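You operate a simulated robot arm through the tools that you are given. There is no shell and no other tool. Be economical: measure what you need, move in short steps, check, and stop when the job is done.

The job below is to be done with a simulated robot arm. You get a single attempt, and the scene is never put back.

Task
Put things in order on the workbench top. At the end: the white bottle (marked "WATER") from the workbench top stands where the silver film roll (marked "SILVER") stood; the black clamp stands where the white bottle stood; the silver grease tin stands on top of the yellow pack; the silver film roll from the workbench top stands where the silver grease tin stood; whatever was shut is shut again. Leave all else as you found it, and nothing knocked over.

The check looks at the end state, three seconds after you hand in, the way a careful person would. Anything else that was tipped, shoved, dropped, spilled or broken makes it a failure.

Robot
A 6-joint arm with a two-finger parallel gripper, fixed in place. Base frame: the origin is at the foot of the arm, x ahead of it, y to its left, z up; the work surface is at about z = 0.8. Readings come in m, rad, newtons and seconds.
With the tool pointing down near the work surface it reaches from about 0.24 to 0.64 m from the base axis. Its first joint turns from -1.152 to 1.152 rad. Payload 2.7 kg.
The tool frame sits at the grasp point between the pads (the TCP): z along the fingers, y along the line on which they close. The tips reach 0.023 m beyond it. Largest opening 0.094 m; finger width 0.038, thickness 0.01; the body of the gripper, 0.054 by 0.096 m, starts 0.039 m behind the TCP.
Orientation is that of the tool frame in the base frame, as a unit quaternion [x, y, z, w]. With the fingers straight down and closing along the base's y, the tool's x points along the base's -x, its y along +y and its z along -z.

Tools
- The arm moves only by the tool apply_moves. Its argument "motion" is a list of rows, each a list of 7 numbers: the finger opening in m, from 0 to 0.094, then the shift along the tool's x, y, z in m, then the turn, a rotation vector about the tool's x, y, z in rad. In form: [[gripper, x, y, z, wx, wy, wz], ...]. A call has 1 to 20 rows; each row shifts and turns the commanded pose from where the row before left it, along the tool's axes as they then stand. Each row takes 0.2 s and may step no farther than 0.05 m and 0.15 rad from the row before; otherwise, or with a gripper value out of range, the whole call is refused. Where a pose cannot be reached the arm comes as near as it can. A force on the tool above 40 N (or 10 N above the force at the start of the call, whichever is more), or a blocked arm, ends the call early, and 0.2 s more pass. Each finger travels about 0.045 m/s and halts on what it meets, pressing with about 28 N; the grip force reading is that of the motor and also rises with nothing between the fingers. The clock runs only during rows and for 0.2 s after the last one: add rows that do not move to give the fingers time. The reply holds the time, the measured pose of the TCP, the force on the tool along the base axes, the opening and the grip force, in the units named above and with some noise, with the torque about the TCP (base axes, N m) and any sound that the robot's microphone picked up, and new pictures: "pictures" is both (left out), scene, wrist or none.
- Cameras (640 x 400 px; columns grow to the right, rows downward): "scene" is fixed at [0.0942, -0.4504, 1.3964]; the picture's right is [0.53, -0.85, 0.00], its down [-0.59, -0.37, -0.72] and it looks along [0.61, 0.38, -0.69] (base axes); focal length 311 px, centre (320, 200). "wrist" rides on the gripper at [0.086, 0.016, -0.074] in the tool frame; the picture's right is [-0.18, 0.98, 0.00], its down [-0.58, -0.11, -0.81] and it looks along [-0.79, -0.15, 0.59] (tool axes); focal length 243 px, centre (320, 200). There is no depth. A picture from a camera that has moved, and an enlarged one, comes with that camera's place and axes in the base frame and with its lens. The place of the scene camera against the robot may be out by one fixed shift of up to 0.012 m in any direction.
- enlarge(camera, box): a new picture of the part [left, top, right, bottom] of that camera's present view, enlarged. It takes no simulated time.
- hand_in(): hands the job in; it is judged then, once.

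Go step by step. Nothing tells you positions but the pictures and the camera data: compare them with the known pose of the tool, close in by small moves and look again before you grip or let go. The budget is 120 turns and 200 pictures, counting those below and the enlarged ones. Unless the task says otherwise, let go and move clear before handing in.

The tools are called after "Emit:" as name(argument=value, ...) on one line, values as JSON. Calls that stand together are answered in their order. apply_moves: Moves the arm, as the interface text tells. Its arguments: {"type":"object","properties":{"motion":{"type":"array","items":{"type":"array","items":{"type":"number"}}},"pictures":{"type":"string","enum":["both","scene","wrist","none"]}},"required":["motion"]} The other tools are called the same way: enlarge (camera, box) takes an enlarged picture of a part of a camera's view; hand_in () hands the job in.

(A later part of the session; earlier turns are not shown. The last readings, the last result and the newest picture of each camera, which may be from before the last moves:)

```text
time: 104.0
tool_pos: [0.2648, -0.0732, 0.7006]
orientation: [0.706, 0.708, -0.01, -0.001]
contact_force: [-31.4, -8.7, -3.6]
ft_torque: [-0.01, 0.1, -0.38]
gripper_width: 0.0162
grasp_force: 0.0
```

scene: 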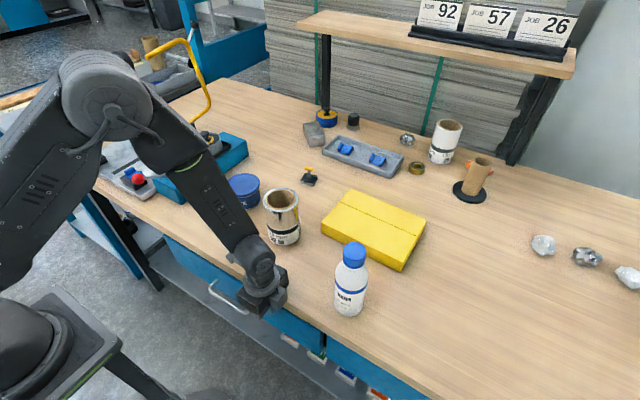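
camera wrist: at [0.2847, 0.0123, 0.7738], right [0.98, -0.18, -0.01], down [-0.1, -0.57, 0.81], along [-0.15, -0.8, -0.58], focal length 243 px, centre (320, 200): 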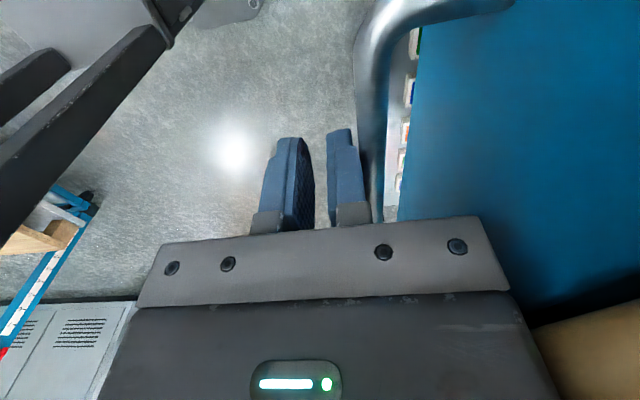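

That's a hard stop. I'll rise to the original viewing pose to compare the picture directly.

Emit:
apply_moves(motion=[[0.01, 0, 0, 0, 0, 0, 0], [0.01, 0, -0.01, 0, 0, 0, 0], [0.01, 0, 0, -0.04, 0, 0, 0], [0.02, 0.01, 0, -0.045, 0, 0, 0], [0.05, 0.01, 0, -0.045, 0, 0, 0], [0.06, 0, 0, -0.035, 0, 0, 0], [0.06, 0, 0, 0, 0, 0, 0]], pictures="both")

Emit:
enlarge(camera="wrist", box=[320, 0, 480, 120])

Emit:
enlarge(camera="scene", box=[180, 240, 420, 400])

```text
time: 105.6
tool_pos: [0.2631, -0.0523, 0.8657]
orientation: [0.705, 0.709, -0.008, 0.002]
contact_force: [0.1, 0.4, 0.3]
ft_torque: [0.01, 0.0, 0.0]
gripper_width: 0.0602
grasp_force: 0.1
out of reach, approached as far as the arm can: row 2, 4
camera wrist: at [0.2805, 0.0339, 0.9385], right [0.98, -0.18, 0.0], down [-0.1, -0.57, 0.82], along [-0.15, -0.8, -0.58], focal length 243 px, centre (320, 200)
```

scene: 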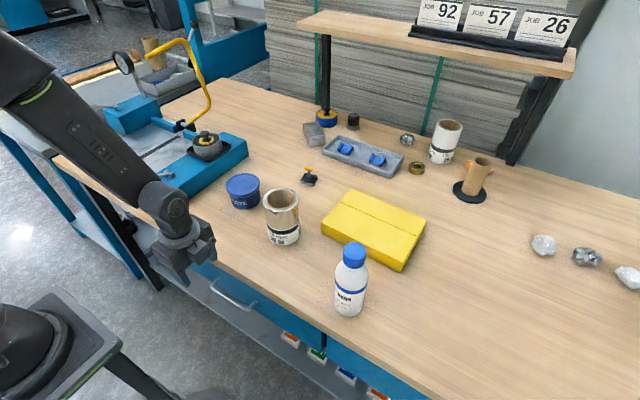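
wrist: 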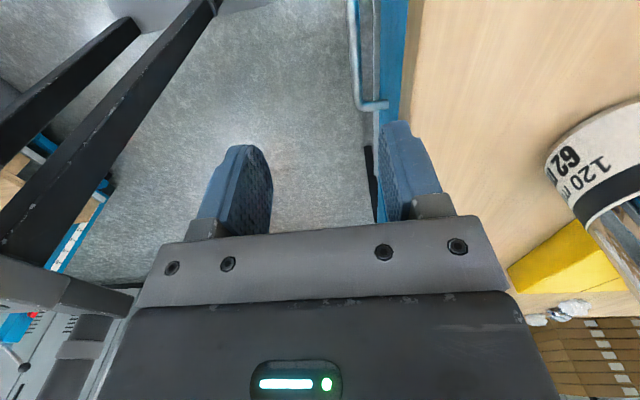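

```text
3.33 times, centred on (400, 60) of wrist
camera zoom: at [0.2805, 0.0339, 0.9385], right [0.98, -0.18, 0.0], down [-0.1, -0.57, 0.82], along [-0.15, -0.8, -0.58], focal length 809 px, centre (53, 667)
```

zoom: 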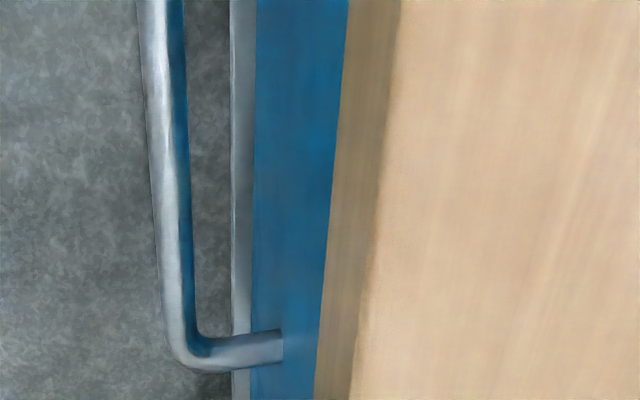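

```text
2.50 times, centred on (300, 320) of scene
camera zoom: at [0.0942, -0.4504, 1.3964], right [0.53, -0.85, 0.0], down [-0.59, -0.37, -0.72], along [0.61, 0.38, -0.69], focal length 777 px, centre (370, -100)
```

zoom: 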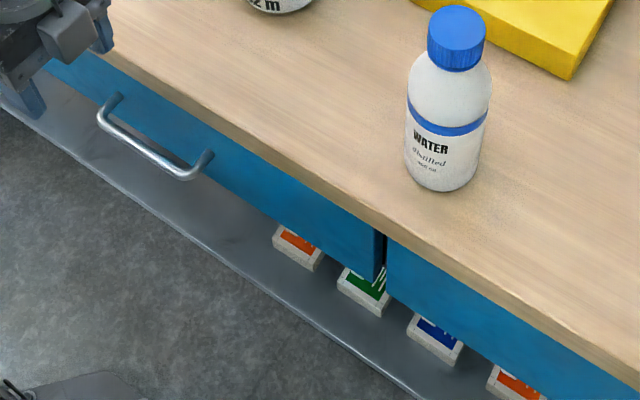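

The scene matches the start picture, so the drawer is fully shut again. Now for the main job, starting with the grease tin: I'll rise, return to nominal yaw and move near it.

Emit:
apply_moves(motion=[[0.09, 0, 0, -0.045, 0, 0, -0.15], [0.094, 0, 0, -0.045, 0, 0, -0.15], [0.094, 0, 0, -0.045, 0, 0, -0.15], [0.094, 0, 0, -0.03, 0, 0, -0.15], [0.094, 0, 0, 0, 0, 0, -0.15], [0.094, 0, 0, 0, 0, 0, -0.15], [0.094, 0, 0, 0, 0, 0, -0.15], [0.094, 0, 0, 0, 0, 0, -0.15], [0.094, 0, 0, 0, 0, 0, -0.15], [0.094, 0, 0, 0, 0, 0, -0.15], [0.094, 0, 0, 0, 0, 0, -0.07], [0.094, -0.04, 0.022, 0, 0, 0, 0], [0.094, -0.04, 0.022, 0, 0, 0, 0], [0.094, -0.04, 0.022, 0, 0, 0, 0], [0.094, -0.03, 0.022, 0, 0, 0, 0], [0.094, 0, 0, 0, 0, 0, 0]], pictures="wrist")

```text
time: 109.0
tool_pos: [0.415, 0.0414, 1.03]
orientation: [0.0, 1.0, -0.007, -0.002]
contact_force: [-0.1, -0.5, -0.1]
ft_torque: [-0.01, -0.02, -0.03]
gripper_width: 0.094
grasp_force: 0.1
camera wrist: at [0.3298, 0.0556, 1.1036], right [0.18, 0.98, -0.01], down [0.59, -0.1, 0.8], along [0.79, -0.16, -0.59], focal length 243 px, centre (320, 200)
```

wrist: 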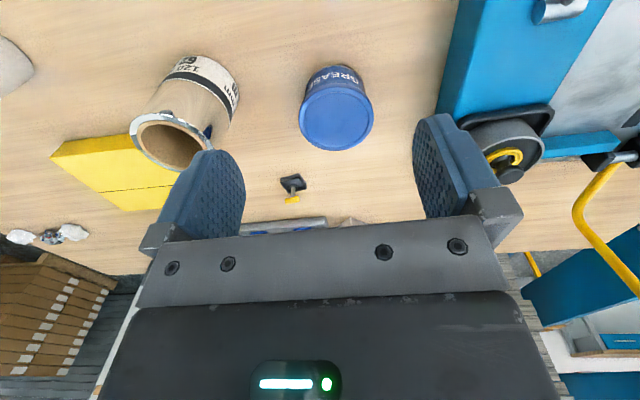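

Emit:
enlarge(camera="wrist", box=[270, 50, 420, 160])

Emit:
enlarge(camera="wrist", box=[100, 40, 340, 220])

```text
3.64 times, centred on (345, 105) of wrist
camera zoom: at [0.3298, 0.0556, 1.1036], right [0.18, 0.98, -0.01], down [0.59, -0.1, 0.8], along [0.79, -0.16, -0.59], focal length 882 px, centre (229, 546)
```

zoom: 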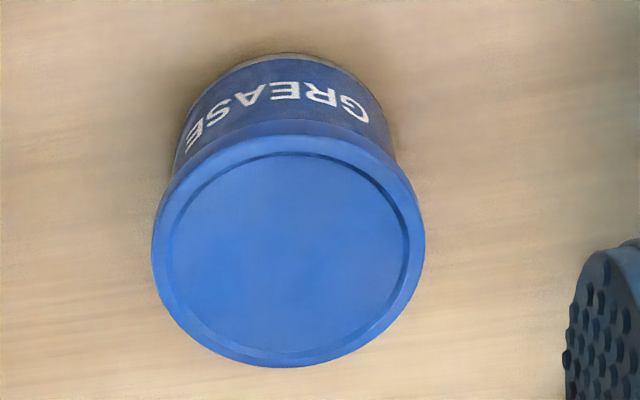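

```text
2.22 times, centred on (220, 130) of wrist
camera zoom: at [0.3298, 0.0556, 1.1036], right [0.18, 0.98, -0.01], down [0.59, -0.1, 0.8], along [0.79, -0.16, -0.59], focal length 539 px, centre (542, 356)
```

zoom: 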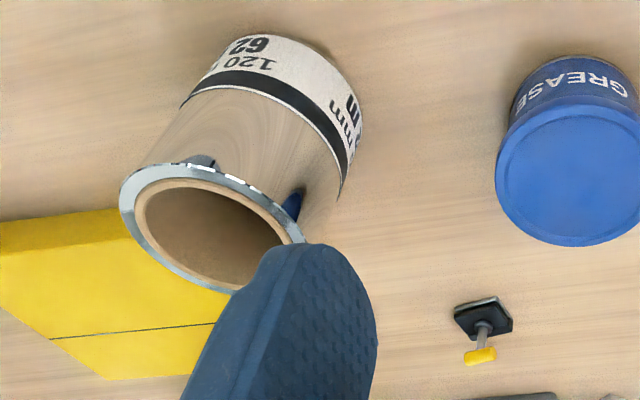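

The tin's lid is about 0.086 m wide, centred near (0.497, 0.039) with its top at z≈0.868. I'll move above it and look again before descending around it.

Emit:
apply_moves(motion=[[0.094, -0.04, -0.001, 0.02, 0, 0, 0], [0.094, -0.042, -0.0017, 0.03, 0, 0, 0], [0.094, 0, 0, 0.04, 0, 0, 0], [0.094, 0, 0, 0.02, 0, 0, 0], [0.094, 0, 0, 0, 0, 0, 0]], pictures="both")

Emit:
enlarge(camera="scene", box=[190, 120, 310, 220])

```text
refused: row 2 steps farther than a row can; nothing moved
```

```text
4.00 times, centred on (250, 170) of scene
camera zoom: at [0.0943, -0.4504, 1.3964], right [0.53, -0.85, 0.0], down [-0.59, -0.37, -0.72], along [0.61, 0.38, -0.69], focal length 1243 px, centre (600, 320)
```

zoom: 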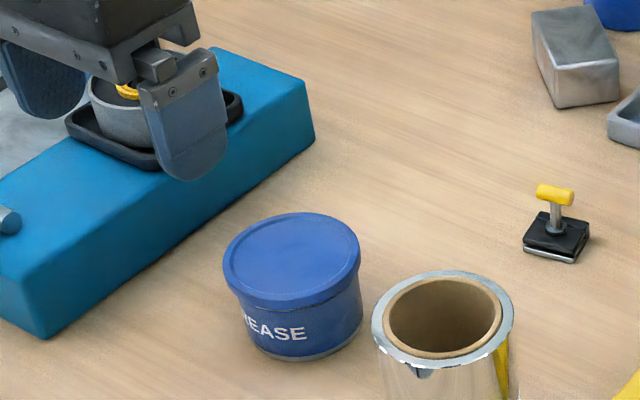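

Emit:
apply_moves(motion=[[0.094, -0.04, -0.001, 0.02, 0, 0, 0], [0.094, -0.042, -0.0017, 0.02, 0, 0, 0], [0.094, 0, 0, 0.04, 0, 0, 0], [0.094, 0, 0, 0.03, 0, 0, 0], [0.094, 0, 0, 0, 0, 0, 0]], pictures="wrist")

Emit:
enlarge(camera="scene", box=[190, 120, 310, 220])

```text
time: 110.2
tool_pos: [0.4964, 0.0349, 0.9183]
orientation: [-0.001, 1.0, -0.006, -0.002]
contact_force: [0.1, -0.5, 0.0]
ft_torque: [0.0, -0.04, -0.03]
gripper_width: 0.0939
grasp_force: 0.1
camera wrist: at [0.4106, 0.0501, 0.993], right [0.18, 0.98, -0.01], down [0.59, -0.1, 0.8], along [0.79, -0.16, -0.59], focal length 243 px, centre (320, 200)
```

wrist: 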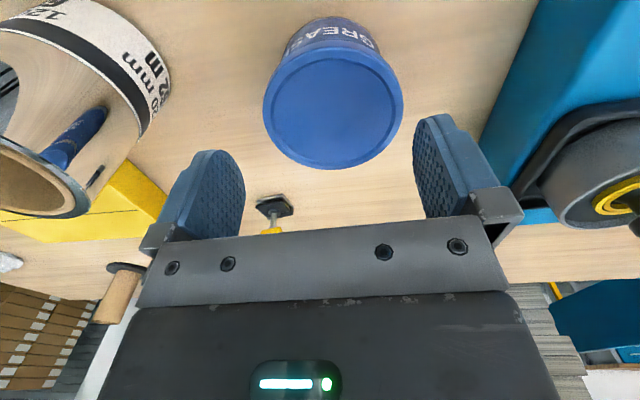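

```text
4.00 times, centred on (250, 170) of scene
camera zoom: at [0.0942, -0.4504, 1.3964], right [0.53, -0.85, 0.0], down [-0.59, -0.37, -0.72], along [0.61, 0.38, -0.69], focal length 1243 px, centre (600, 320)
```

zoom: 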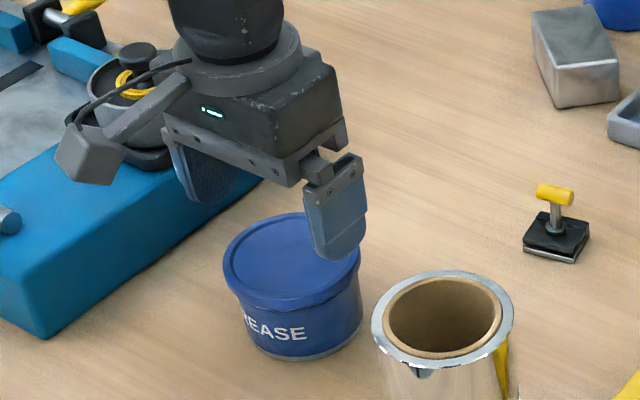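

I'll enlarge this closer view for a more precise centre.

Emit:
enlarge(camera="wrist", box=[240, 0, 430, 180])

```text
2.22 times, centred on (335, 90) of wrist
camera zoom: at [0.4106, 0.0501, 0.993], right [0.18, 0.98, -0.01], down [0.59, -0.1, 0.8], along [0.79, -0.16, -0.59], focal length 539 px, centre (287, 444)
```

zoom: 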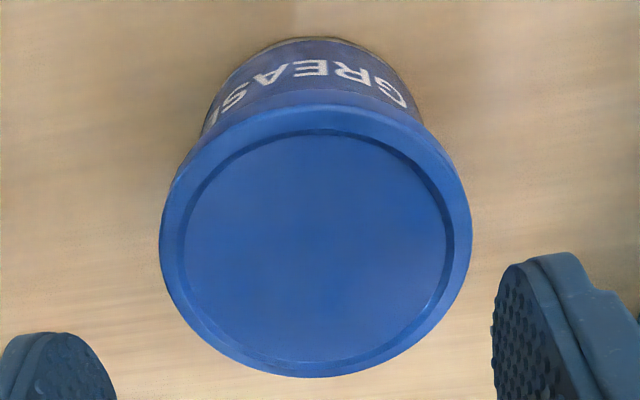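

The y-centre is 0.040. I'll shift +5 mm in y and descend gently around the lid.

Emit:
apply_moves(motion=[[0.094, -0.002, 0.005, 0, 0, 0, 0], [0.094, 0, 0, 0, 0, 0, 0], [0.094, 0, 0, 0.015, 0, 0, 0], [0.094, 0, 0, 0.01, 0, 0, 0], [0.094, 0, 0, 0.01, 0, 0, 0], [0.094, 0, 0, 0, 0, 0, 0]], pictures="wrist")

Emit:
enlarge(camera="scene", box=[200, 140, 290, 215])

```text
time: 111.6
tool_pos: [0.4978, 0.0394, 0.8838]
orientation: [0.0, 1.0, -0.007, -0.003]
contact_force: [-0.8, 0.1, -1.0]
ft_torque: [-0.01, -0.01, -0.02]
gripper_width: 0.094
grasp_force: 0.0
camera wrist: at [0.4119, 0.0548, 0.9578], right [0.18, 0.98, -0.01], down [0.59, -0.1, 0.8], along [0.79, -0.16, -0.59], focal length 243 px, centre (320, 200)
```

wrist: 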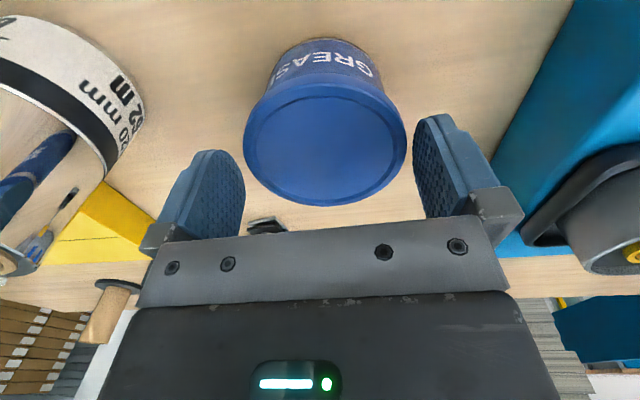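

```text
5.33 times, centred on (245, 178) of scene
camera zoom: at [0.0942, -0.4504, 1.3964], right [0.53, -0.85, 0.0], down [-0.59, -0.37, -0.72], along [0.61, 0.38, -0.69], focal length 1657 px, centre (720, 320)
```

zoom: 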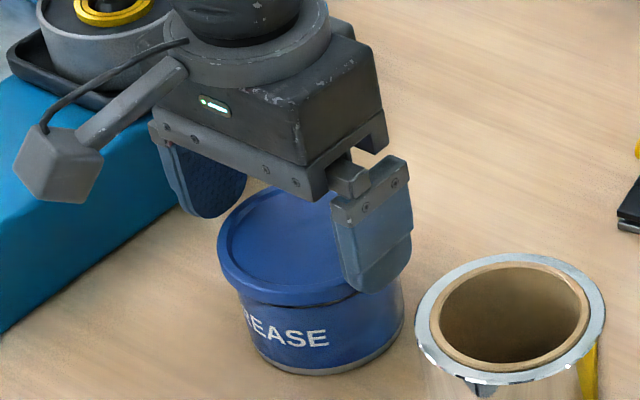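

Well aligned. I'll lower the rest of the way and close on the lid.

Emit:
apply_moves(motion=[[0.094, 0.002, 0, 0.01, 0, 0, 0], [0.094, 0, 0, 0.01, 0, 0, 0], [0.094, 0, 0, 0.008, 0, 0, 0], [0.085, 0, 0, 0, 0, 0, 0], [0.075, 0, 0, 0, 0, 0, 0], [0.075, 0, 0, 0, 0, 0, 0], [0.075, 0, 0, 0, 0, 0, 0]], pictures="both")

```text
time: 113.2
tool_pos: [0.4962, 0.0392, 0.8556]
orientation: [-0.001, 1.0, -0.008, -0.002]
contact_force: [-1.7, 1.9, 7.4]
ft_torque: [0.05, -0.01, 0.06]
gripper_width: 0.0896
grasp_force: 28.1
camera wrist: at [0.4104, 0.0542, 0.9302], right [0.18, 0.98, -0.01], down [0.58, -0.1, 0.81], along [0.79, -0.15, -0.59], focal length 243 px, centre (320, 200)
```

scene: 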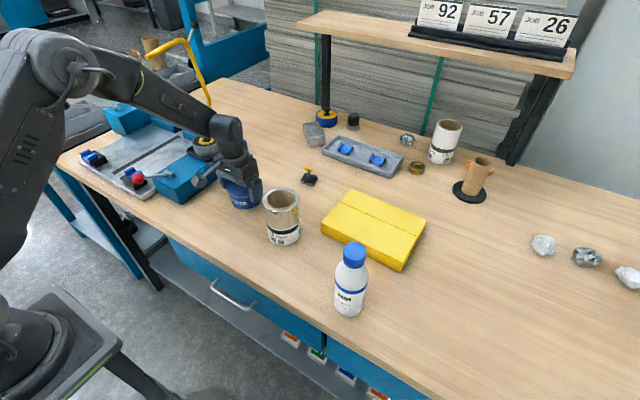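
wrist: 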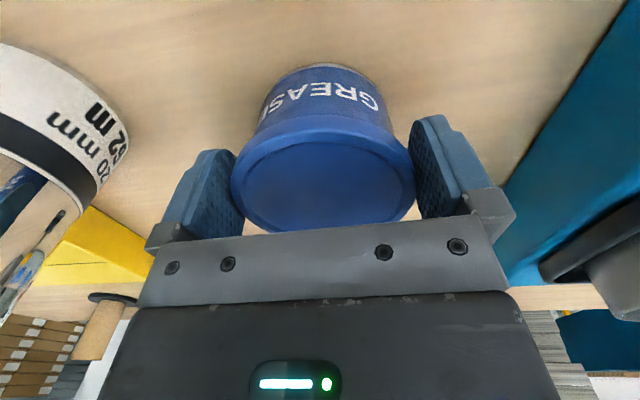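

The tin is gripped at the lid (0.0896 m), and its spot is (0.496, 0.039). I'll lift and carry it toward the yellow pack, whose top spans about x 0.52–0.66, y -0.40 to -0.19.

Emit:
apply_moves(motion=[[0.07, 0, 0, -0.02, 0, 0, 0], [0.07, 0, 0, -0.04, 0, 0, 0], [0.07, 0, 0, -0.045, 0, 0, 0], [0.07, 0, 0, -0.045, 0, 0, 0], [0.07, 0, 0, -0.02, 0, 0, 0], [0.07, -0.01, -0.04, 0, 0, 0, 0], [0.07, -0.01, -0.04, 0, 0, 0, 0], [0.07, -0.01, -0.04, 0, 0, 0, 0], [0.07, -0.01, -0.04, 0, 0, 0, 0], [0.07, -0.01, -0.04, 0, 0, 0, 0], [0.07, -0.01, -0.04, 0, 0, 0, 0], [0.07, -0.01, -0.04, 0, 0, 0, 0], [0.07, -0.009, -0.03, 0, 0, 0, 0], [0.07, 0, 0, 0, 0, 0, 0]], pictures="both")

```text
time: 116.2
tool_pos: [0.5666, -0.2656, 1.026]
orientation: [-0.003, 1.0, -0.008, -0.004]
contact_force: [0.4, -0.1, -2.8]
ft_torque: [0.01, 0.06, 0.0]
gripper_width: 0.0897
grasp_force: 27.9
out of reach, approached as far as the arm can: row 13
camera wrist: at [0.4812, -0.2508, 1.1013], right [0.18, 0.98, -0.01], down [0.59, -0.1, 0.8], along [0.79, -0.15, -0.59], focal length 243 px, centre (320, 200)
```

scene: 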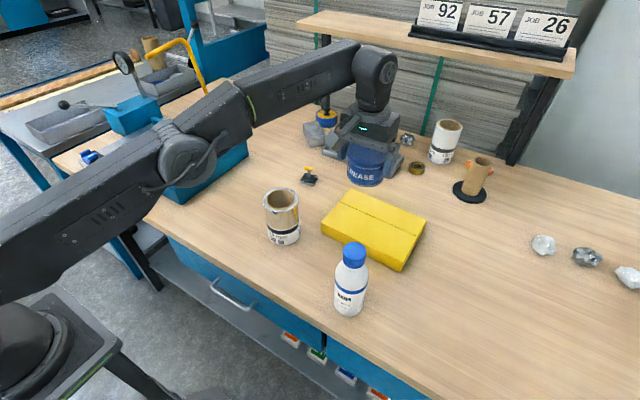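
wrist: 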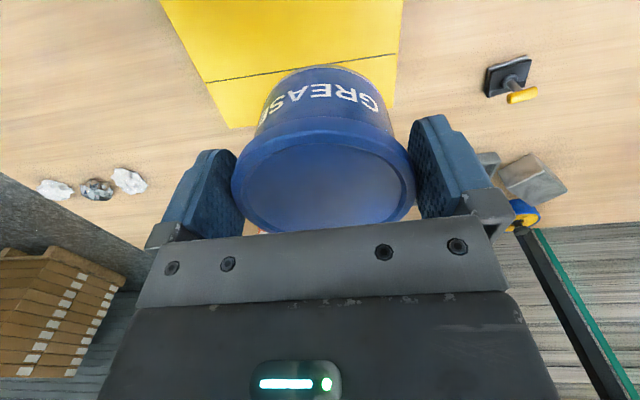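

The tin is over the pack. I'll lower to just above its top, then go in fine steps watching for contact.

Emit:
apply_moves(motion=[[0.07, 0, 0, 0.04, 0, 0, 0], [0.07, 0, 0, 0.04, 0, 0, 0], [0.07, 0, 0, 0.03, 0, 0, 0], [0.07, 0, 0, 0, 0, 0, 0]], pictures="both")

Emit:
enlarge(camera="scene", box=[310, 140, 440, 280])

```text
time: 117.2
tool_pos: [0.5668, -0.2673, 0.9165]
orientation: [-0.001, 1.0, -0.007, -0.002]
contact_force: [0.1, -0.3, -3.0]
ft_torque: [-0.02, 0.02, -0.02]
gripper_width: 0.0896
grasp_force: 27.9
camera wrist: at [0.4808, -0.2526, 0.9913], right [0.18, 0.98, -0.01], down [0.59, -0.1, 0.8], along [0.79, -0.16, -0.59], focal length 243 px, centre (320, 200)
```

scene: 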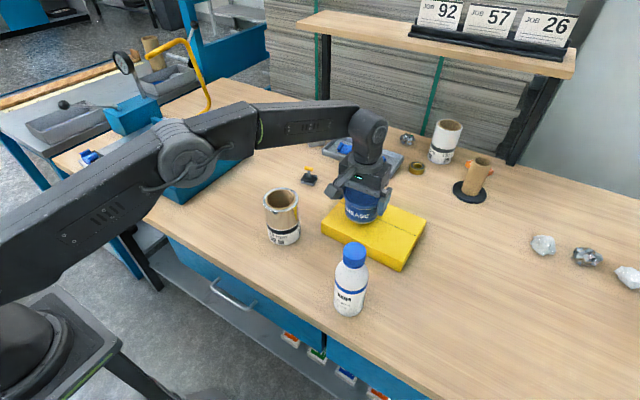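
wrist: 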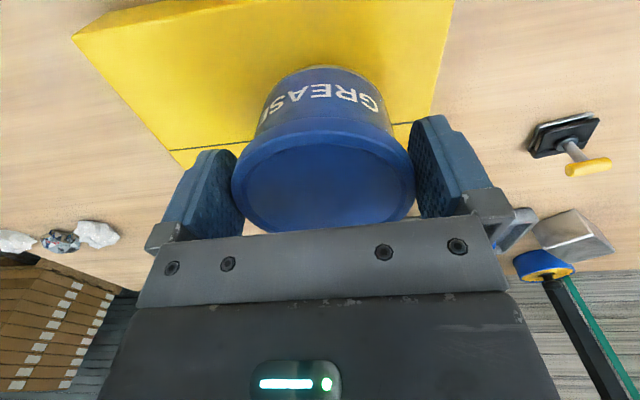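

```text
2.86 times, centred on (375, 210) of scene
camera zoom: at [0.0943, -0.4505, 1.3964], right [0.53, -0.85, 0.0], down [-0.59, -0.37, -0.72], along [0.61, 0.38, -0.69], focal length 888 px, centre (163, 171)
```

zoom: 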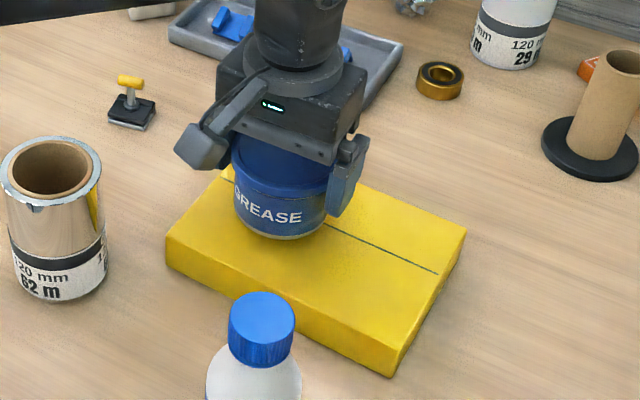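

The placement can be more central. I'll shift slightly and lower to contact.

Emit:
apply_moves(motion=[[0.07, 0, -0.02, 0, 0, 0, 0], [0.07, 0, 0, 0.006, 0, 0, 0], [0.07, 0, 0, 0.004, 0, 0, 0], [0.07, 0, 0, 0.003, 0, 0, 0], [0.07, 0, 0, 0, 0, 0, 0]], pictures="none")

```text
time: 118.4
tool_pos: [0.566, -0.2879, 0.9032]
orientation: [0.0, 1.0, -0.007, -0.003]
contact_force: [-0.1, 0.2, -3.0]
ft_torque: [-0.02, 0.03, -0.01]
gripper_width: 0.0896
grasp_force: 28.2
```

Emit:
apply_moves(motion=[[0.07, 0, 0, 0.002, 0, 0, 0], [0.07, 0, 0, 0.002, 0, 0, 0], [0.07, 0, 0, 0, 0, 0, 0]], pictures="none")

Emit:
enlarge(camera="scene", box=[330, 160, 410, 230])

```text
time: 119.2
tool_pos: [0.5682, -0.2867, 0.8997]
orientation: [-0.001, 1.0, -0.006, -0.002]
contact_force: [-0.8, 0.1, -2.9]
ft_torque: [-0.02, 0.03, -0.02]
gripper_width: 0.0897
grasp_force: 27.7
```

```text
5.71 times, centred on (370, 195) of scene
camera zoom: at [0.0943, -0.4505, 1.3964], right [0.53, -0.85, 0.0], down [-0.59, -0.37, -0.72], along [0.61, 0.38, -0.69], focal length 1775 px, centre (34, 229)
```

zoom: 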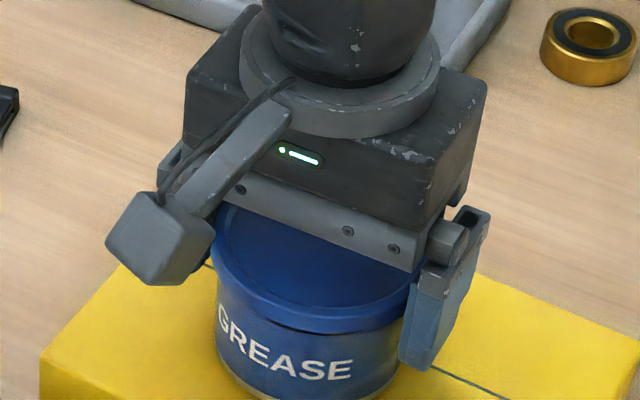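

Still hanging. I'll continue in small steps.

Emit:
apply_moves(motion=[[0.07, 0, 0, 0.002, 0, 0, 0], [0.07, 0, 0, 0.002, 0, 0, 0], [0.07, 0, 0, 0, 0, 0, 0]], pictures="none")

Emit:
apply_moves(motion=[[0.07, 0, 0, 0.002, 0, 0, 0], [0.07, 0, 0, 0, 0, 0, 0]], pictures="none")

```text
time: 120.0
tool_pos: [0.5664, -0.2886, 0.8959]
orientation: [-0.001, 1.0, -0.006, -0.002]
contact_force: [-0.1, 0.4, -2.5]
ft_torque: [0.02, 0.01, 0.03]
gripper_width: 0.0898
grasp_force: 27.8
```

```text
time: 120.6
tool_pos: [0.5663, -0.2883, 0.8956]
orientation: [-0.001, 1.0, -0.008, -0.002]
contact_force: [-3.4, 1.5, 9.5]
ft_torque: [0.4, 0.04, 0.1]
gripper_width: 0.0899
grasp_force: 28.1
```

Contact with the pack. I'll open and rise straight up.

Emit:
apply_moves(motion=[[0.094, 0, 0, -0.001, 0, 0, 0], [0.094, 0, 0, 0, 0, 0, 0], [0.094, 0, 0, -0.01, 0, 0, 0], [0.094, 0, 0, -0.02, 0, 0, 0], [0.094, 0, 0, -0.04, 0, 0, 0], [0.094, 0, 0, -0.05, 0, 0, 0], [0.094, 0, 0, 0, 0, 0, 0]], pictures="both")

```text
time: 122.2
tool_pos: [0.5603, -0.2825, 1.0149]
orientation: [0.0, 1.0, -0.008, -0.004]
contact_force: [0.1, -1.5, 0.7]
ft_torque: [0.03, -0.01, 0.01]
gripper_width: 0.0941
grasp_force: 0.0
out of reach, approached as far as the arm can: row 6
camera wrist: at [0.4749, -0.2671, 1.0886], right [0.18, 0.98, -0.01], down [0.59, -0.1, 0.8], along [0.79, -0.15, -0.59], focal length 243 px, centre (320, 200)
```

scene: 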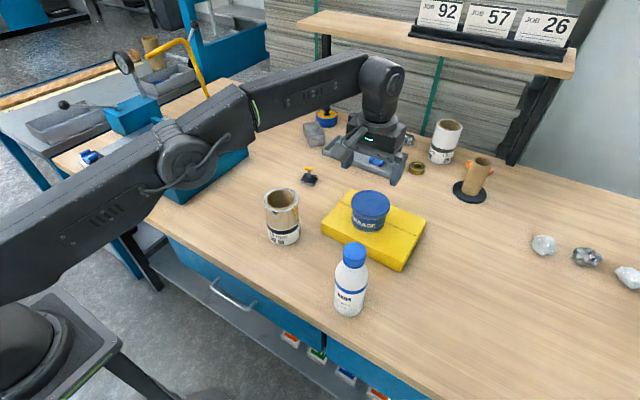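
wrist: 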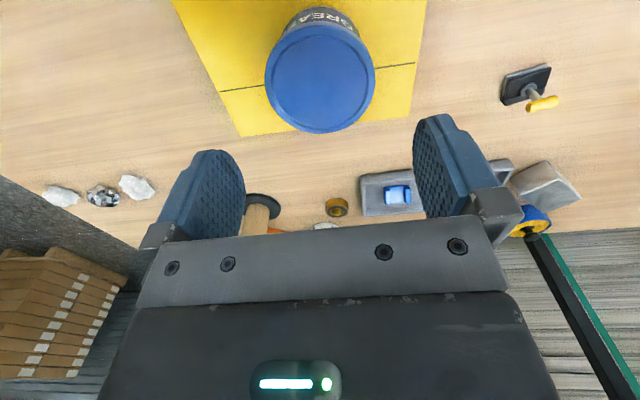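

The tin stands on the pack. Next is the film roll: I'll move back to view it.

Emit:
apply_moves(motion=[[0.094, 0.03, 0.03, -0.01, 0, 0, 0], [0.094, 0.03, 0.035, -0.01, 0, 0, 0], [0.094, 0.03, 0.035, -0.01, 0, 0, 0], [0.094, 0.03, 0.035, -0.01, 0, 0, 0], [0.094, 0.02, 0.03, 0, 0, 0, 0], [0.094, 0, 0, 0, 0, 0, 0]], pictures="wrist")

Emit:
enlarge(camera="wrist", box=[230, 0, 430, 160])

```text
time: 123.6
tool_pos: [0.4191, -0.116, 1.0531]
orientation: [-0.001, 1.0, -0.006, -0.003]
contact_force: [-0.4, 0.3, -0.2]
ft_torque: [0.0, 0.01, -0.03]
gripper_width: 0.094
grasp_force: 0.0
camera wrist: at [0.3338, -0.1015, 1.1271], right [0.18, 0.98, -0.01], down [0.59, -0.1, 0.8], along [0.79, -0.16, -0.59], focal length 243 px, centre (320, 200)
```

wrist: 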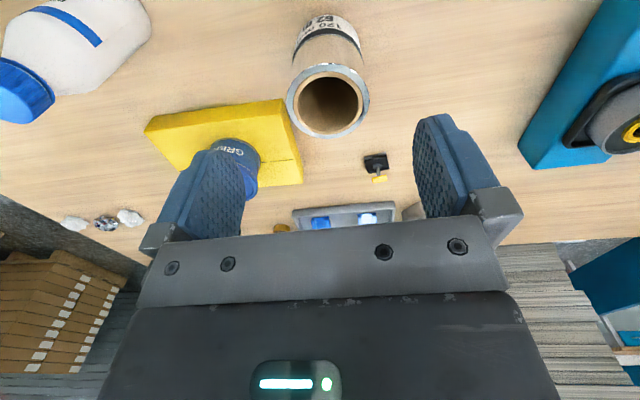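

```text
2.50 times, centred on (330, 80) of wrist
camera zoom: at [0.3338, -0.1015, 1.1271], right [0.18, 0.98, -0.01], down [0.59, -0.1, 0.8], along [0.79, -0.16, -0.59], focal length 606 px, centre (295, 500)
```

zoom: 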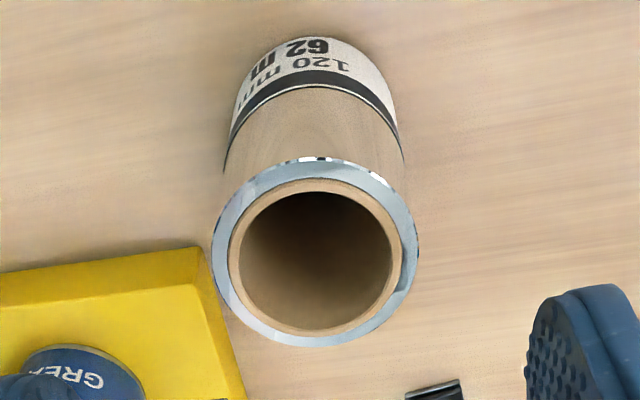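

The roll's top centre is at about (0.459, -0.121), diameter 0.077, top z≈0.92. I'll move above it and check alignment.

Emit:
apply_moves(motion=[[0.094, -0.02, -0.002, 0.03, 0, 0, 0], [0.094, -0.021, -0.002, 0.03, 0, 0, 0], [0.094, 0, 0, 0.03, 0, 0, 0], [0.094, 0, 0, 0.01, 0, 0, 0], [0.094, 0, 0, 0, 0, 0, 0]], pictures="wrist")

Emit:
enlarge(camera="scene", box=[230, 150, 340, 250])

```text
time: 124.8
tool_pos: [0.46, -0.1221, 0.9511]
orientation: [0.0, 1.0, -0.007, -0.002]
contact_force: [-0.4, 0.4, 0.2]
ft_torque: [-0.03, 0.03, 0.01]
gripper_width: 0.0942
grasp_force: 0.1
camera wrist: at [0.3744, -0.107, 1.026], right [0.18, 0.98, -0.01], down [0.59, -0.1, 0.8], along [0.79, -0.16, -0.59], focal length 243 px, centre (320, 200)
```

wrist: 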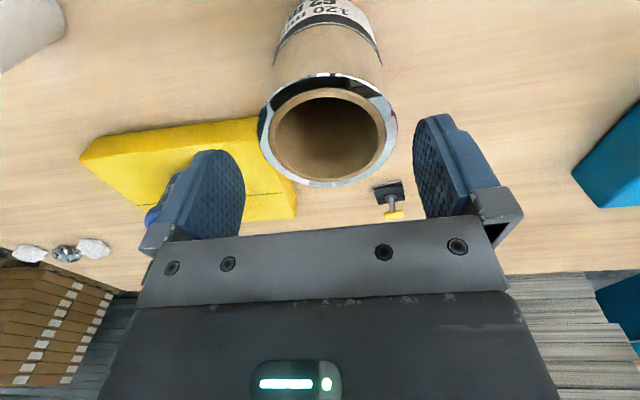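

```text
4.00 times, centred on (285, 200) of scene
camera zoom: at [0.0942, -0.4504, 1.3964], right [0.53, -0.85, 0.0], down [-0.59, -0.37, -0.72], along [0.61, 0.38, -0.69], focal length 1243 px, centre (460, 200)
```

zoom: 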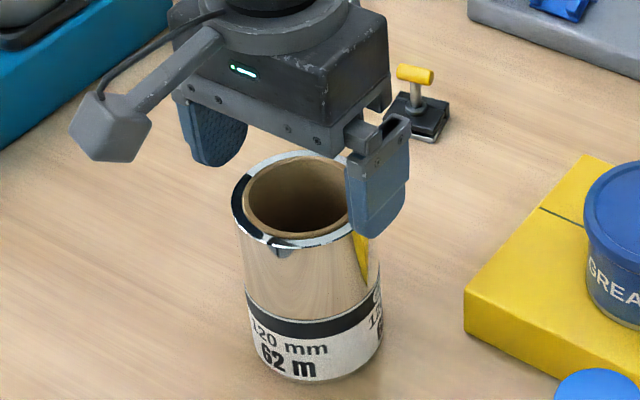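

Aligned. I'll lower to z≈0.892 and grip.

Emit:
apply_moves(motion=[[0.094, 0.002, 0.002, 0.02, 0, 0, 0], [0.094, 0, 0, 0.02, 0, 0, 0], [0.094, 0, 0, 0.019, 0, 0, 0], [0.085, 0, 0, 0, 0, 0, 0], [0.07, 0, 0, 0, 0, 0, 0], [0.06, 0, 0, 0, 0, 0, 0], [0.06, 0, 0, 0, 0, 0, 0]], pictures="wrist")

```text
time: 126.4
tool_pos: [0.4583, -0.1221, 0.8933]
orientation: [-0.001, 1.0, -0.008, -0.003]
contact_force: [0.2, 1.8, 2.6]
ft_torque: [0.38, -0.01, 0.04]
gripper_width: 0.0814
grasp_force: 28.2
camera wrist: at [0.3726, -0.1062, 0.9673], right [0.18, 0.98, -0.01], down [0.59, -0.1, 0.8], along [0.79, -0.16, -0.59], focal length 243 px, centre (320, 200)
```

wrist: 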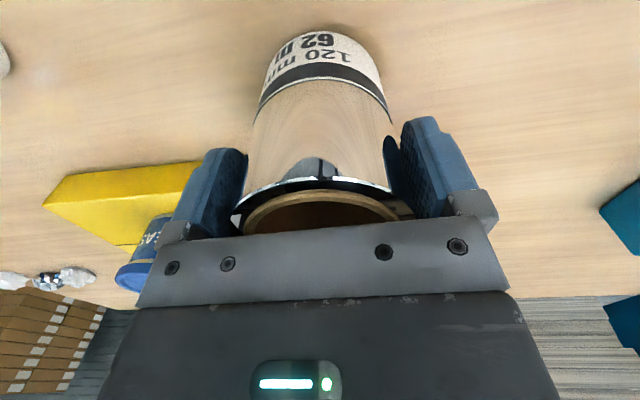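

The roll is gripped (0.081 m). I'll lift it and carry it to the tin's old place at (0.496, 0.039).

Emit:
apply_moves(motion=[[0.06, 0, 0, -0.02, 0, 0, 0], [0.06, 0, 0, -0.03, 0, 0, 0], [0.06, 0, 0, -0.02, 0, 0, 0], [0.06, -0.008, 0.035, 0, 0, 0, 0], [0.06, -0.01, 0.04, 0, 0, 0, 0], [0.06, -0.01, 0.043, 0, 0, 0, 0], [0.06, -0.01, 0.043, 0, 0, 0, 0], [0.06, 0, 0, 0, 0, 0, 0]], pictures="both")

```text
time: 128.2
tool_pos: [0.4958, 0.0406, 0.9601]
orientation: [-0.001, 1.0, -0.006, -0.003]
contact_force: [-0.9, -0.4, -2.5]
ft_torque: [0.01, 0.01, -0.01]
gripper_width: 0.0812
grasp_force: 27.8
camera wrist: at [0.41, 0.0568, 1.0348], right [0.18, 0.98, -0.02], down [0.59, -0.1, 0.8], along [0.79, -0.16, -0.59], focal length 243 px, centre (320, 200)
```

scene: 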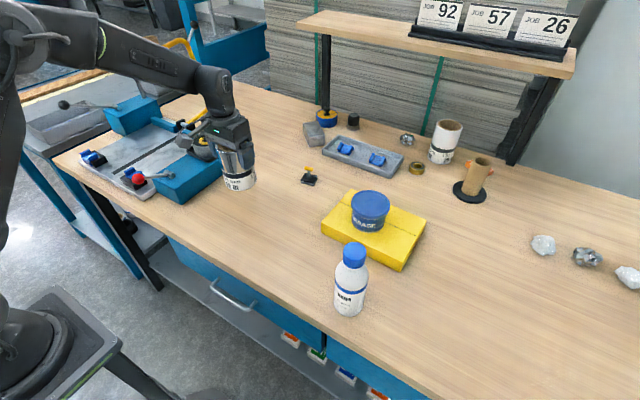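
wrist: 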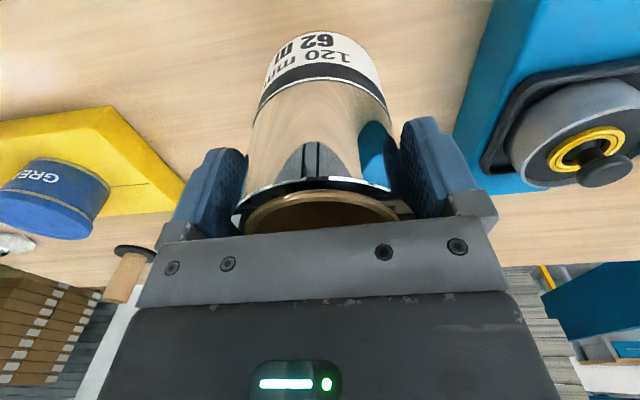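

Over the spot. I'll lower to just above the table, then touch down in fine steps.

Emit:
apply_moves(motion=[[0.06, 0, -0.001, 0.03, 0, 0, 0], [0.06, 0, 0, 0.025, 0, 0, 0], [0.06, 0, 0, 0.008, 0, 0, 0], [0.06, 0, 0, 0.002, 0, 0, 0], [0.06, 0, 0, 0, 0, 0, 0]], pictures="none")

Emit:
apply_moves(motion=[[0.06, 0, 0, 0.002, 0, 0, 0], [0.06, 0, 0, 0, 0, 0, 0]], pictures="scene")

```text
time: 129.4
tool_pos: [0.497, 0.0382, 0.8952]
orientation: [0.0, 1.0, -0.007, -0.002]
contact_force: [0.2, -0.2, -3.9]
ft_torque: [-0.02, 0.03, 0.0]
gripper_width: 0.0813
grasp_force: 28.1
```

```text
time: 130.0
tool_pos: [0.4957, 0.0377, 0.8938]
orientation: [0.0, 1.0, -0.007, -0.002]
contact_force: [-0.5, -0.7, -3.1]
ft_torque: [0.03, 0.0, 0.01]
gripper_width: 0.0811
grasp_force: 28.2
```

scene: 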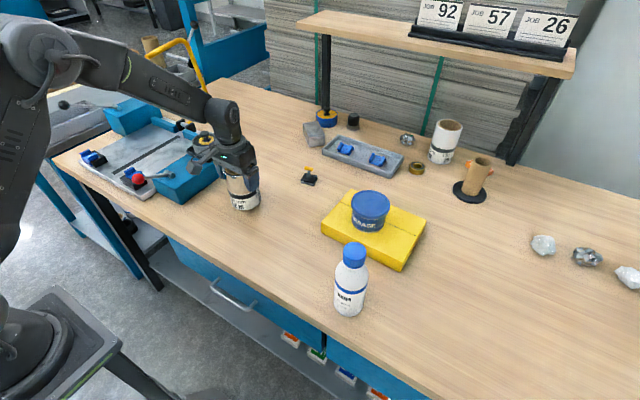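

Emit:
apply_moves(motion=[[0.06, 0, 0, 0.0015, 0, 0, 0], [0.06, 0, 0, 0, 0, 0, 0]], pictures="none")

Emit:
apply_moves(motion=[[0.06, 0, 0, 0.0015, 0, 0, 0], [0.06, 0, 0, 0, 0, 0, 0]], pictures="none")

```text
time: 130.6
tool_pos: [0.4951, 0.0382, 0.8925]
orientation: [-0.001, 1.0, -0.007, -0.001]
contact_force: [-4.6, -1.2, 10.8]
ft_torque: [0.44, 0.3, 0.17]
gripper_width: 0.0812
grasp_force: 28.4
```

```text
time: 131.2
tool_pos: [0.4959, 0.0387, 0.8916]
orientation: [-0.001, 1.0, -0.007, -0.001]
contact_force: [-0.3, -1.5, 16.4]
ft_torque: [0.66, -0.18, 0.03]
gripper_width: 0.0815
grasp_force: 28.2
```

Touchdown. I'll release slowly and rise straight up past the roll.

Emit:
apply_moves(motion=[[0.084, 0, 0, -0.001, 0, 0, 0], [0.088, 0, 0, 0, 0, 0, 0], [0.094, 0, 0, 0, 0, 0, 0], [0.094, 0, 0, -0.02, 0, 0, 0], [0.094, 0, 0, -0.03, 0, 0, 0], [0.094, 0, 0, -0.04, 0, 0, 0], [0.094, 0, 0, -0.04, 0, 0, 0], [0.094, 0, 0, 0, 0, 0, 0]], pictures="both")

```text
time: 133.0
tool_pos: [0.4956, 0.0401, 1.0234]
orientation: [-0.001, 1.0, -0.007, -0.002]
contact_force: [-0.8, 0.5, 0.1]
ft_torque: [-0.03, -0.01, 0.01]
gripper_width: 0.0939
grasp_force: 0.0
camera wrist: at [0.411, 0.056, 1.0974], right [0.18, 0.98, -0.01], down [0.59, -0.1, 0.8], along [0.79, -0.15, -0.59], focal length 243 px, centre (320, 200)
```

scene: 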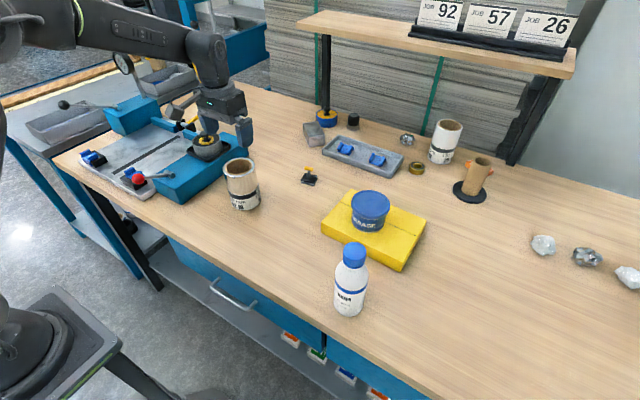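
wrist: 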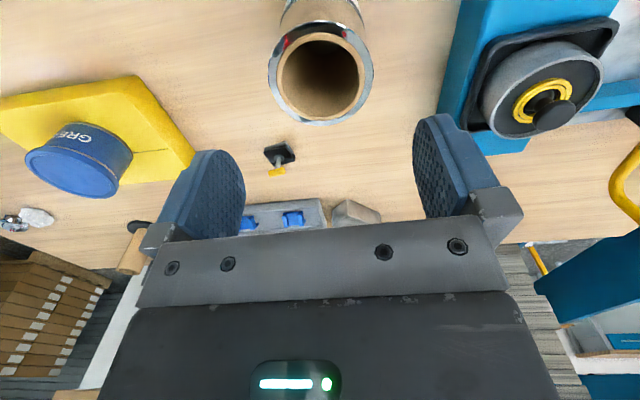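

The roll stands in the tin's place. Next is the bottle: I'll move to view it from the front.

Emit:
apply_moves(motion=[[0.094, 0, 0, -0.04, 0, 0, 0], [0.094, 0.01, -0.02, -0.02, 0, 0, 0], [0.094, 0.02, -0.04, 0, 0, 0, 0], [0.094, 0.02, -0.04, 0, 0, 0, 0], [0.094, 0.02, -0.04, 0, 0, 0, 0], [0.094, 0.02, -0.04, 0, 0, 0, 0], [0.094, 0.02, -0.04, 0, 0, 0, 0], [0.094, 0.02, -0.04, 0, 0, 0, 0], [0.094, 0.02, -0.04, 0, 0, 0, 0], [0.094, 0.02, -0.04, 0, 0, 0, 0], [0.094, 0.015, -0.02, 0, 0, 0, 0], [0.094, 0, 0, 0, 0, 0, 0]], pictures="wrist")

Emit:
enlarge(camera="scene", box=[310, 230, 400, 330])

```text
time: 135.6
tool_pos: [0.3108, -0.319, 1.0869]
orientation: [-0.001, 1.0, -0.007, -0.002]
contact_force: [-0.6, 0.1, -0.9]
ft_torque: [-0.01, 0.02, 0.01]
gripper_width: 0.0942
grasp_force: 0.0
camera wrist: at [0.2259, -0.3043, 1.1616], right [0.18, 0.98, -0.01], down [0.59, -0.1, 0.8], along [0.79, -0.15, -0.59], focal length 243 px, centre (320, 200)
```

wrist: 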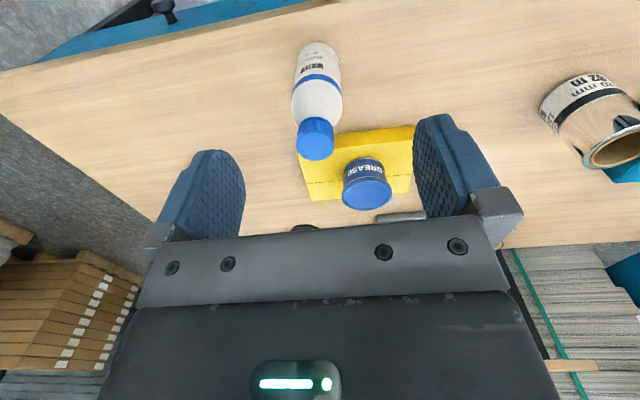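

```text
4.00 times, centred on (355, 280) of scene
camera zoom: at [0.0942, -0.4504, 1.3964], right [0.53, -0.85, 0.0], down [-0.59, -0.37, -0.72], along [0.61, 0.38, -0.69], focal length 1243 px, centre (180, -120)
```

zoom: 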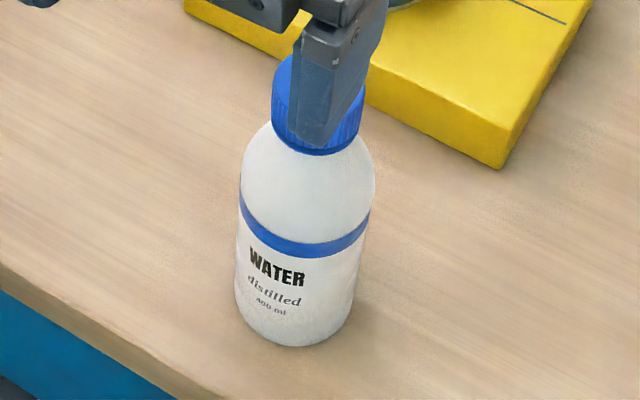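

Bottle: centre about (0.380, -0.338), top z≈0.98, cap about 0.037 wide. I'll move above it and check.

Emit:
apply_moves(motion=[[0.094, -0.035, -0.01, 0.02, 0, 0, 0], [0.08, -0.034, -0.009, 0.02, 0, 0, 0], [0.07, 0, 0, 0.005, 0, 0, 0], [0.07, 0, 0, 0, 0, 0, 0]], pictures="wrist")

Emit:
enlarge(camera="wrist", box=[240, 60, 440, 230])

Emit:
enlarge(camera="scene", box=[300, 200, 420, 330])

```text
time: 136.6
tool_pos: [0.3819, -0.338, 1.0429]
orientation: [-0.002, 1.0, -0.007, -0.002]
contact_force: [-0.5, -1.3, -0.3]
ft_torque: [0.01, -0.02, 0.01]
gripper_width: 0.0703
grasp_force: 0.0
camera wrist: at [0.2957, -0.3228, 1.1171], right [0.18, 0.98, -0.01], down [0.59, -0.1, 0.8], along [0.79, -0.16, -0.59], focal length 243 px, centre (320, 200)
```

wrist: 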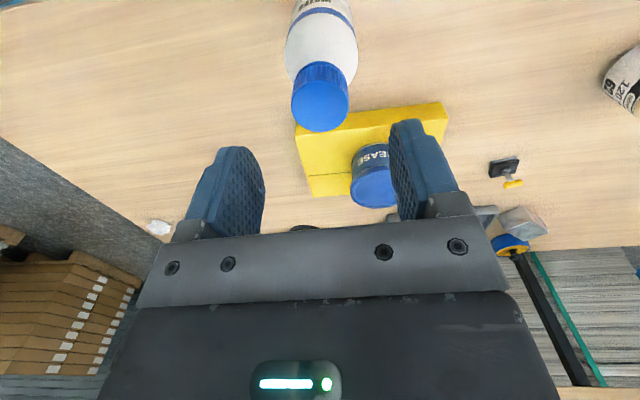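

```text
2.35 times, centred on (340, 145) of wrist
camera zoom: at [0.2957, -0.3228, 1.1171], right [0.18, 0.98, -0.01], down [0.59, -0.1, 0.8], along [0.79, -0.16, -0.59], focal length 571 px, centre (273, 329)
```

zoom: 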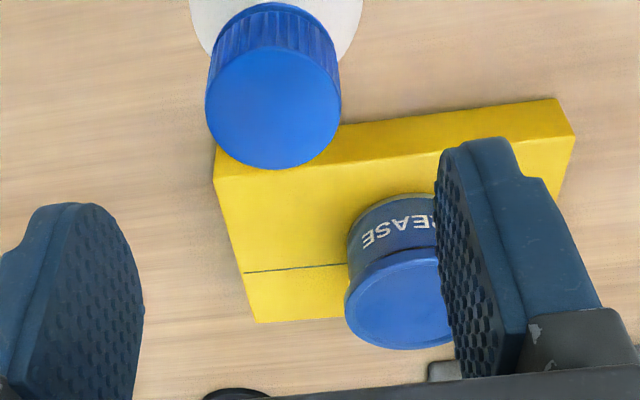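

```text
3.08 times, centred on (360, 265) of scene
camera zoom: at [0.0942, -0.4504, 1.3964], right [0.53, -0.85, 0.0], down [-0.59, -0.37, -0.72], along [0.61, 0.38, -0.69], focal length 956 px, centre (197, 0)
```

zoom: 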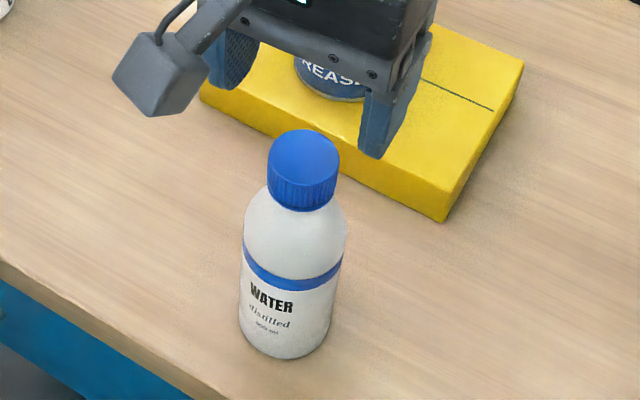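

Centre about (0.381, -0.340). I'll lower to cap height and close.

Emit:
apply_moves(motion=[[0.07, 0, -0.002, 0.03, 0, 0, 0], [0.07, 0, 0, 0.03, 0, 0, 0], [0.07, 0, 0, 0.016, 0, 0, 0], [0.07, 0, 0, 0, 0, 0, 0]], pictures="both")

Emit:
enlarge(camera="scene", box=[300, 200, 420, 330])

```text
time: 137.6
tool_pos: [0.3807, -0.342, 0.9667]
orientation: [0.0, 1.0, -0.008, -0.004]
contact_force: [0.6, 1.0, -0.7]
ft_torque: [-0.01, -0.01, 0.0]
gripper_width: 0.0701
grasp_force: 0.1
camera wrist: at [0.2954, -0.3258, 1.0412], right [0.18, 0.98, -0.01], down [0.59, -0.1, 0.8], along [0.79, -0.16, -0.59], focal length 243 px, centre (320, 200)
```

scene: 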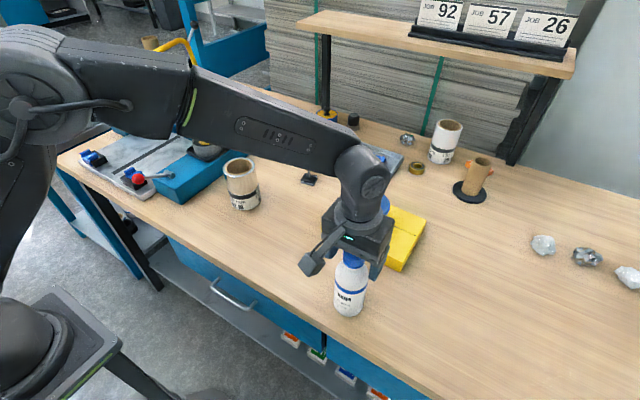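
wrist: 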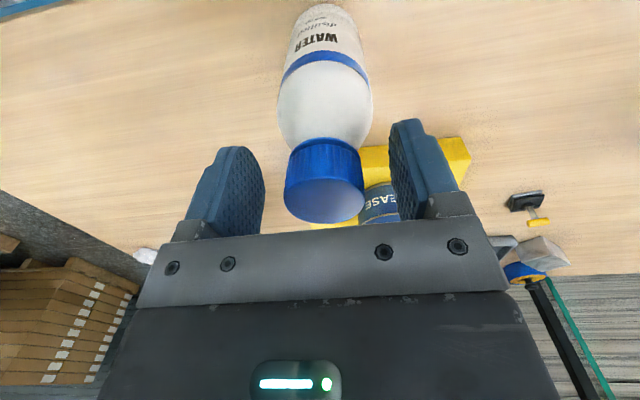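

```text
3.08 times, centred on (360, 265) of scene
camera zoom: at [0.0942, -0.4504, 1.3964], right [0.53, -0.85, 0.0], down [-0.59, -0.37, -0.72], along [0.61, 0.38, -0.69], focal length 956 px, centre (197, 0)
```

zoom: 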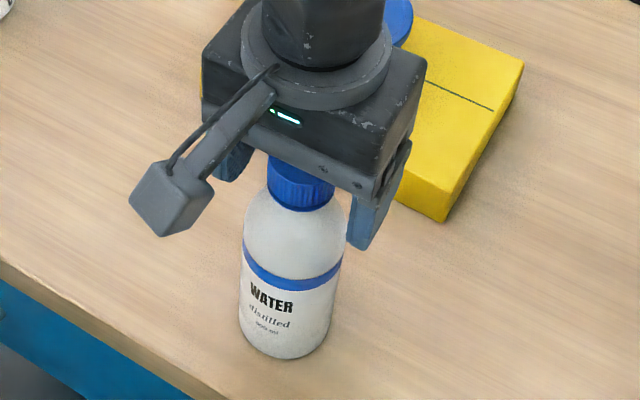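

Aligned. I'll close on the cap.

Emit:
apply_moves(motion=[[0.06, 0.002, 0.001, 0, 0, 0, 0], [0.05, 0, 0, 0, 0, 0, 0], [0.04, 0, 0, 0, 0, 0, 0], [0.03, 0, 0, 0, 0, 0, 0], [0.02, 0, 0, 0, 0, 0, 0], [0.02, 0, 0, 0, 0, 0, 0]], pictures="wrist")

```text
time: 139.0
tool_pos: [0.3784, -0.3401, 0.9653]
orientation: [-0.001, 1.0, -0.007, -0.003]
contact_force: [0.4, 1.7, 0.5]
ft_torque: [0.16, -0.02, -0.02]
gripper_width: 0.0362
grasp_force: 28.0
camera wrist: at [0.2934, -0.3247, 1.041], right [0.18, 0.98, -0.01], down [0.59, -0.1, 0.8], along [0.79, -0.15, -0.59], focal length 243 px, centre (320, 200)
```

wrist: 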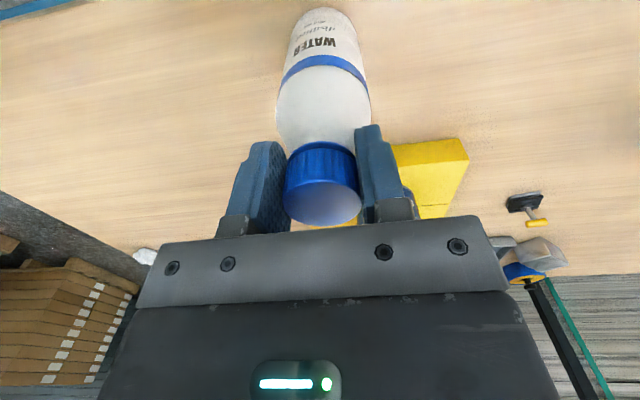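

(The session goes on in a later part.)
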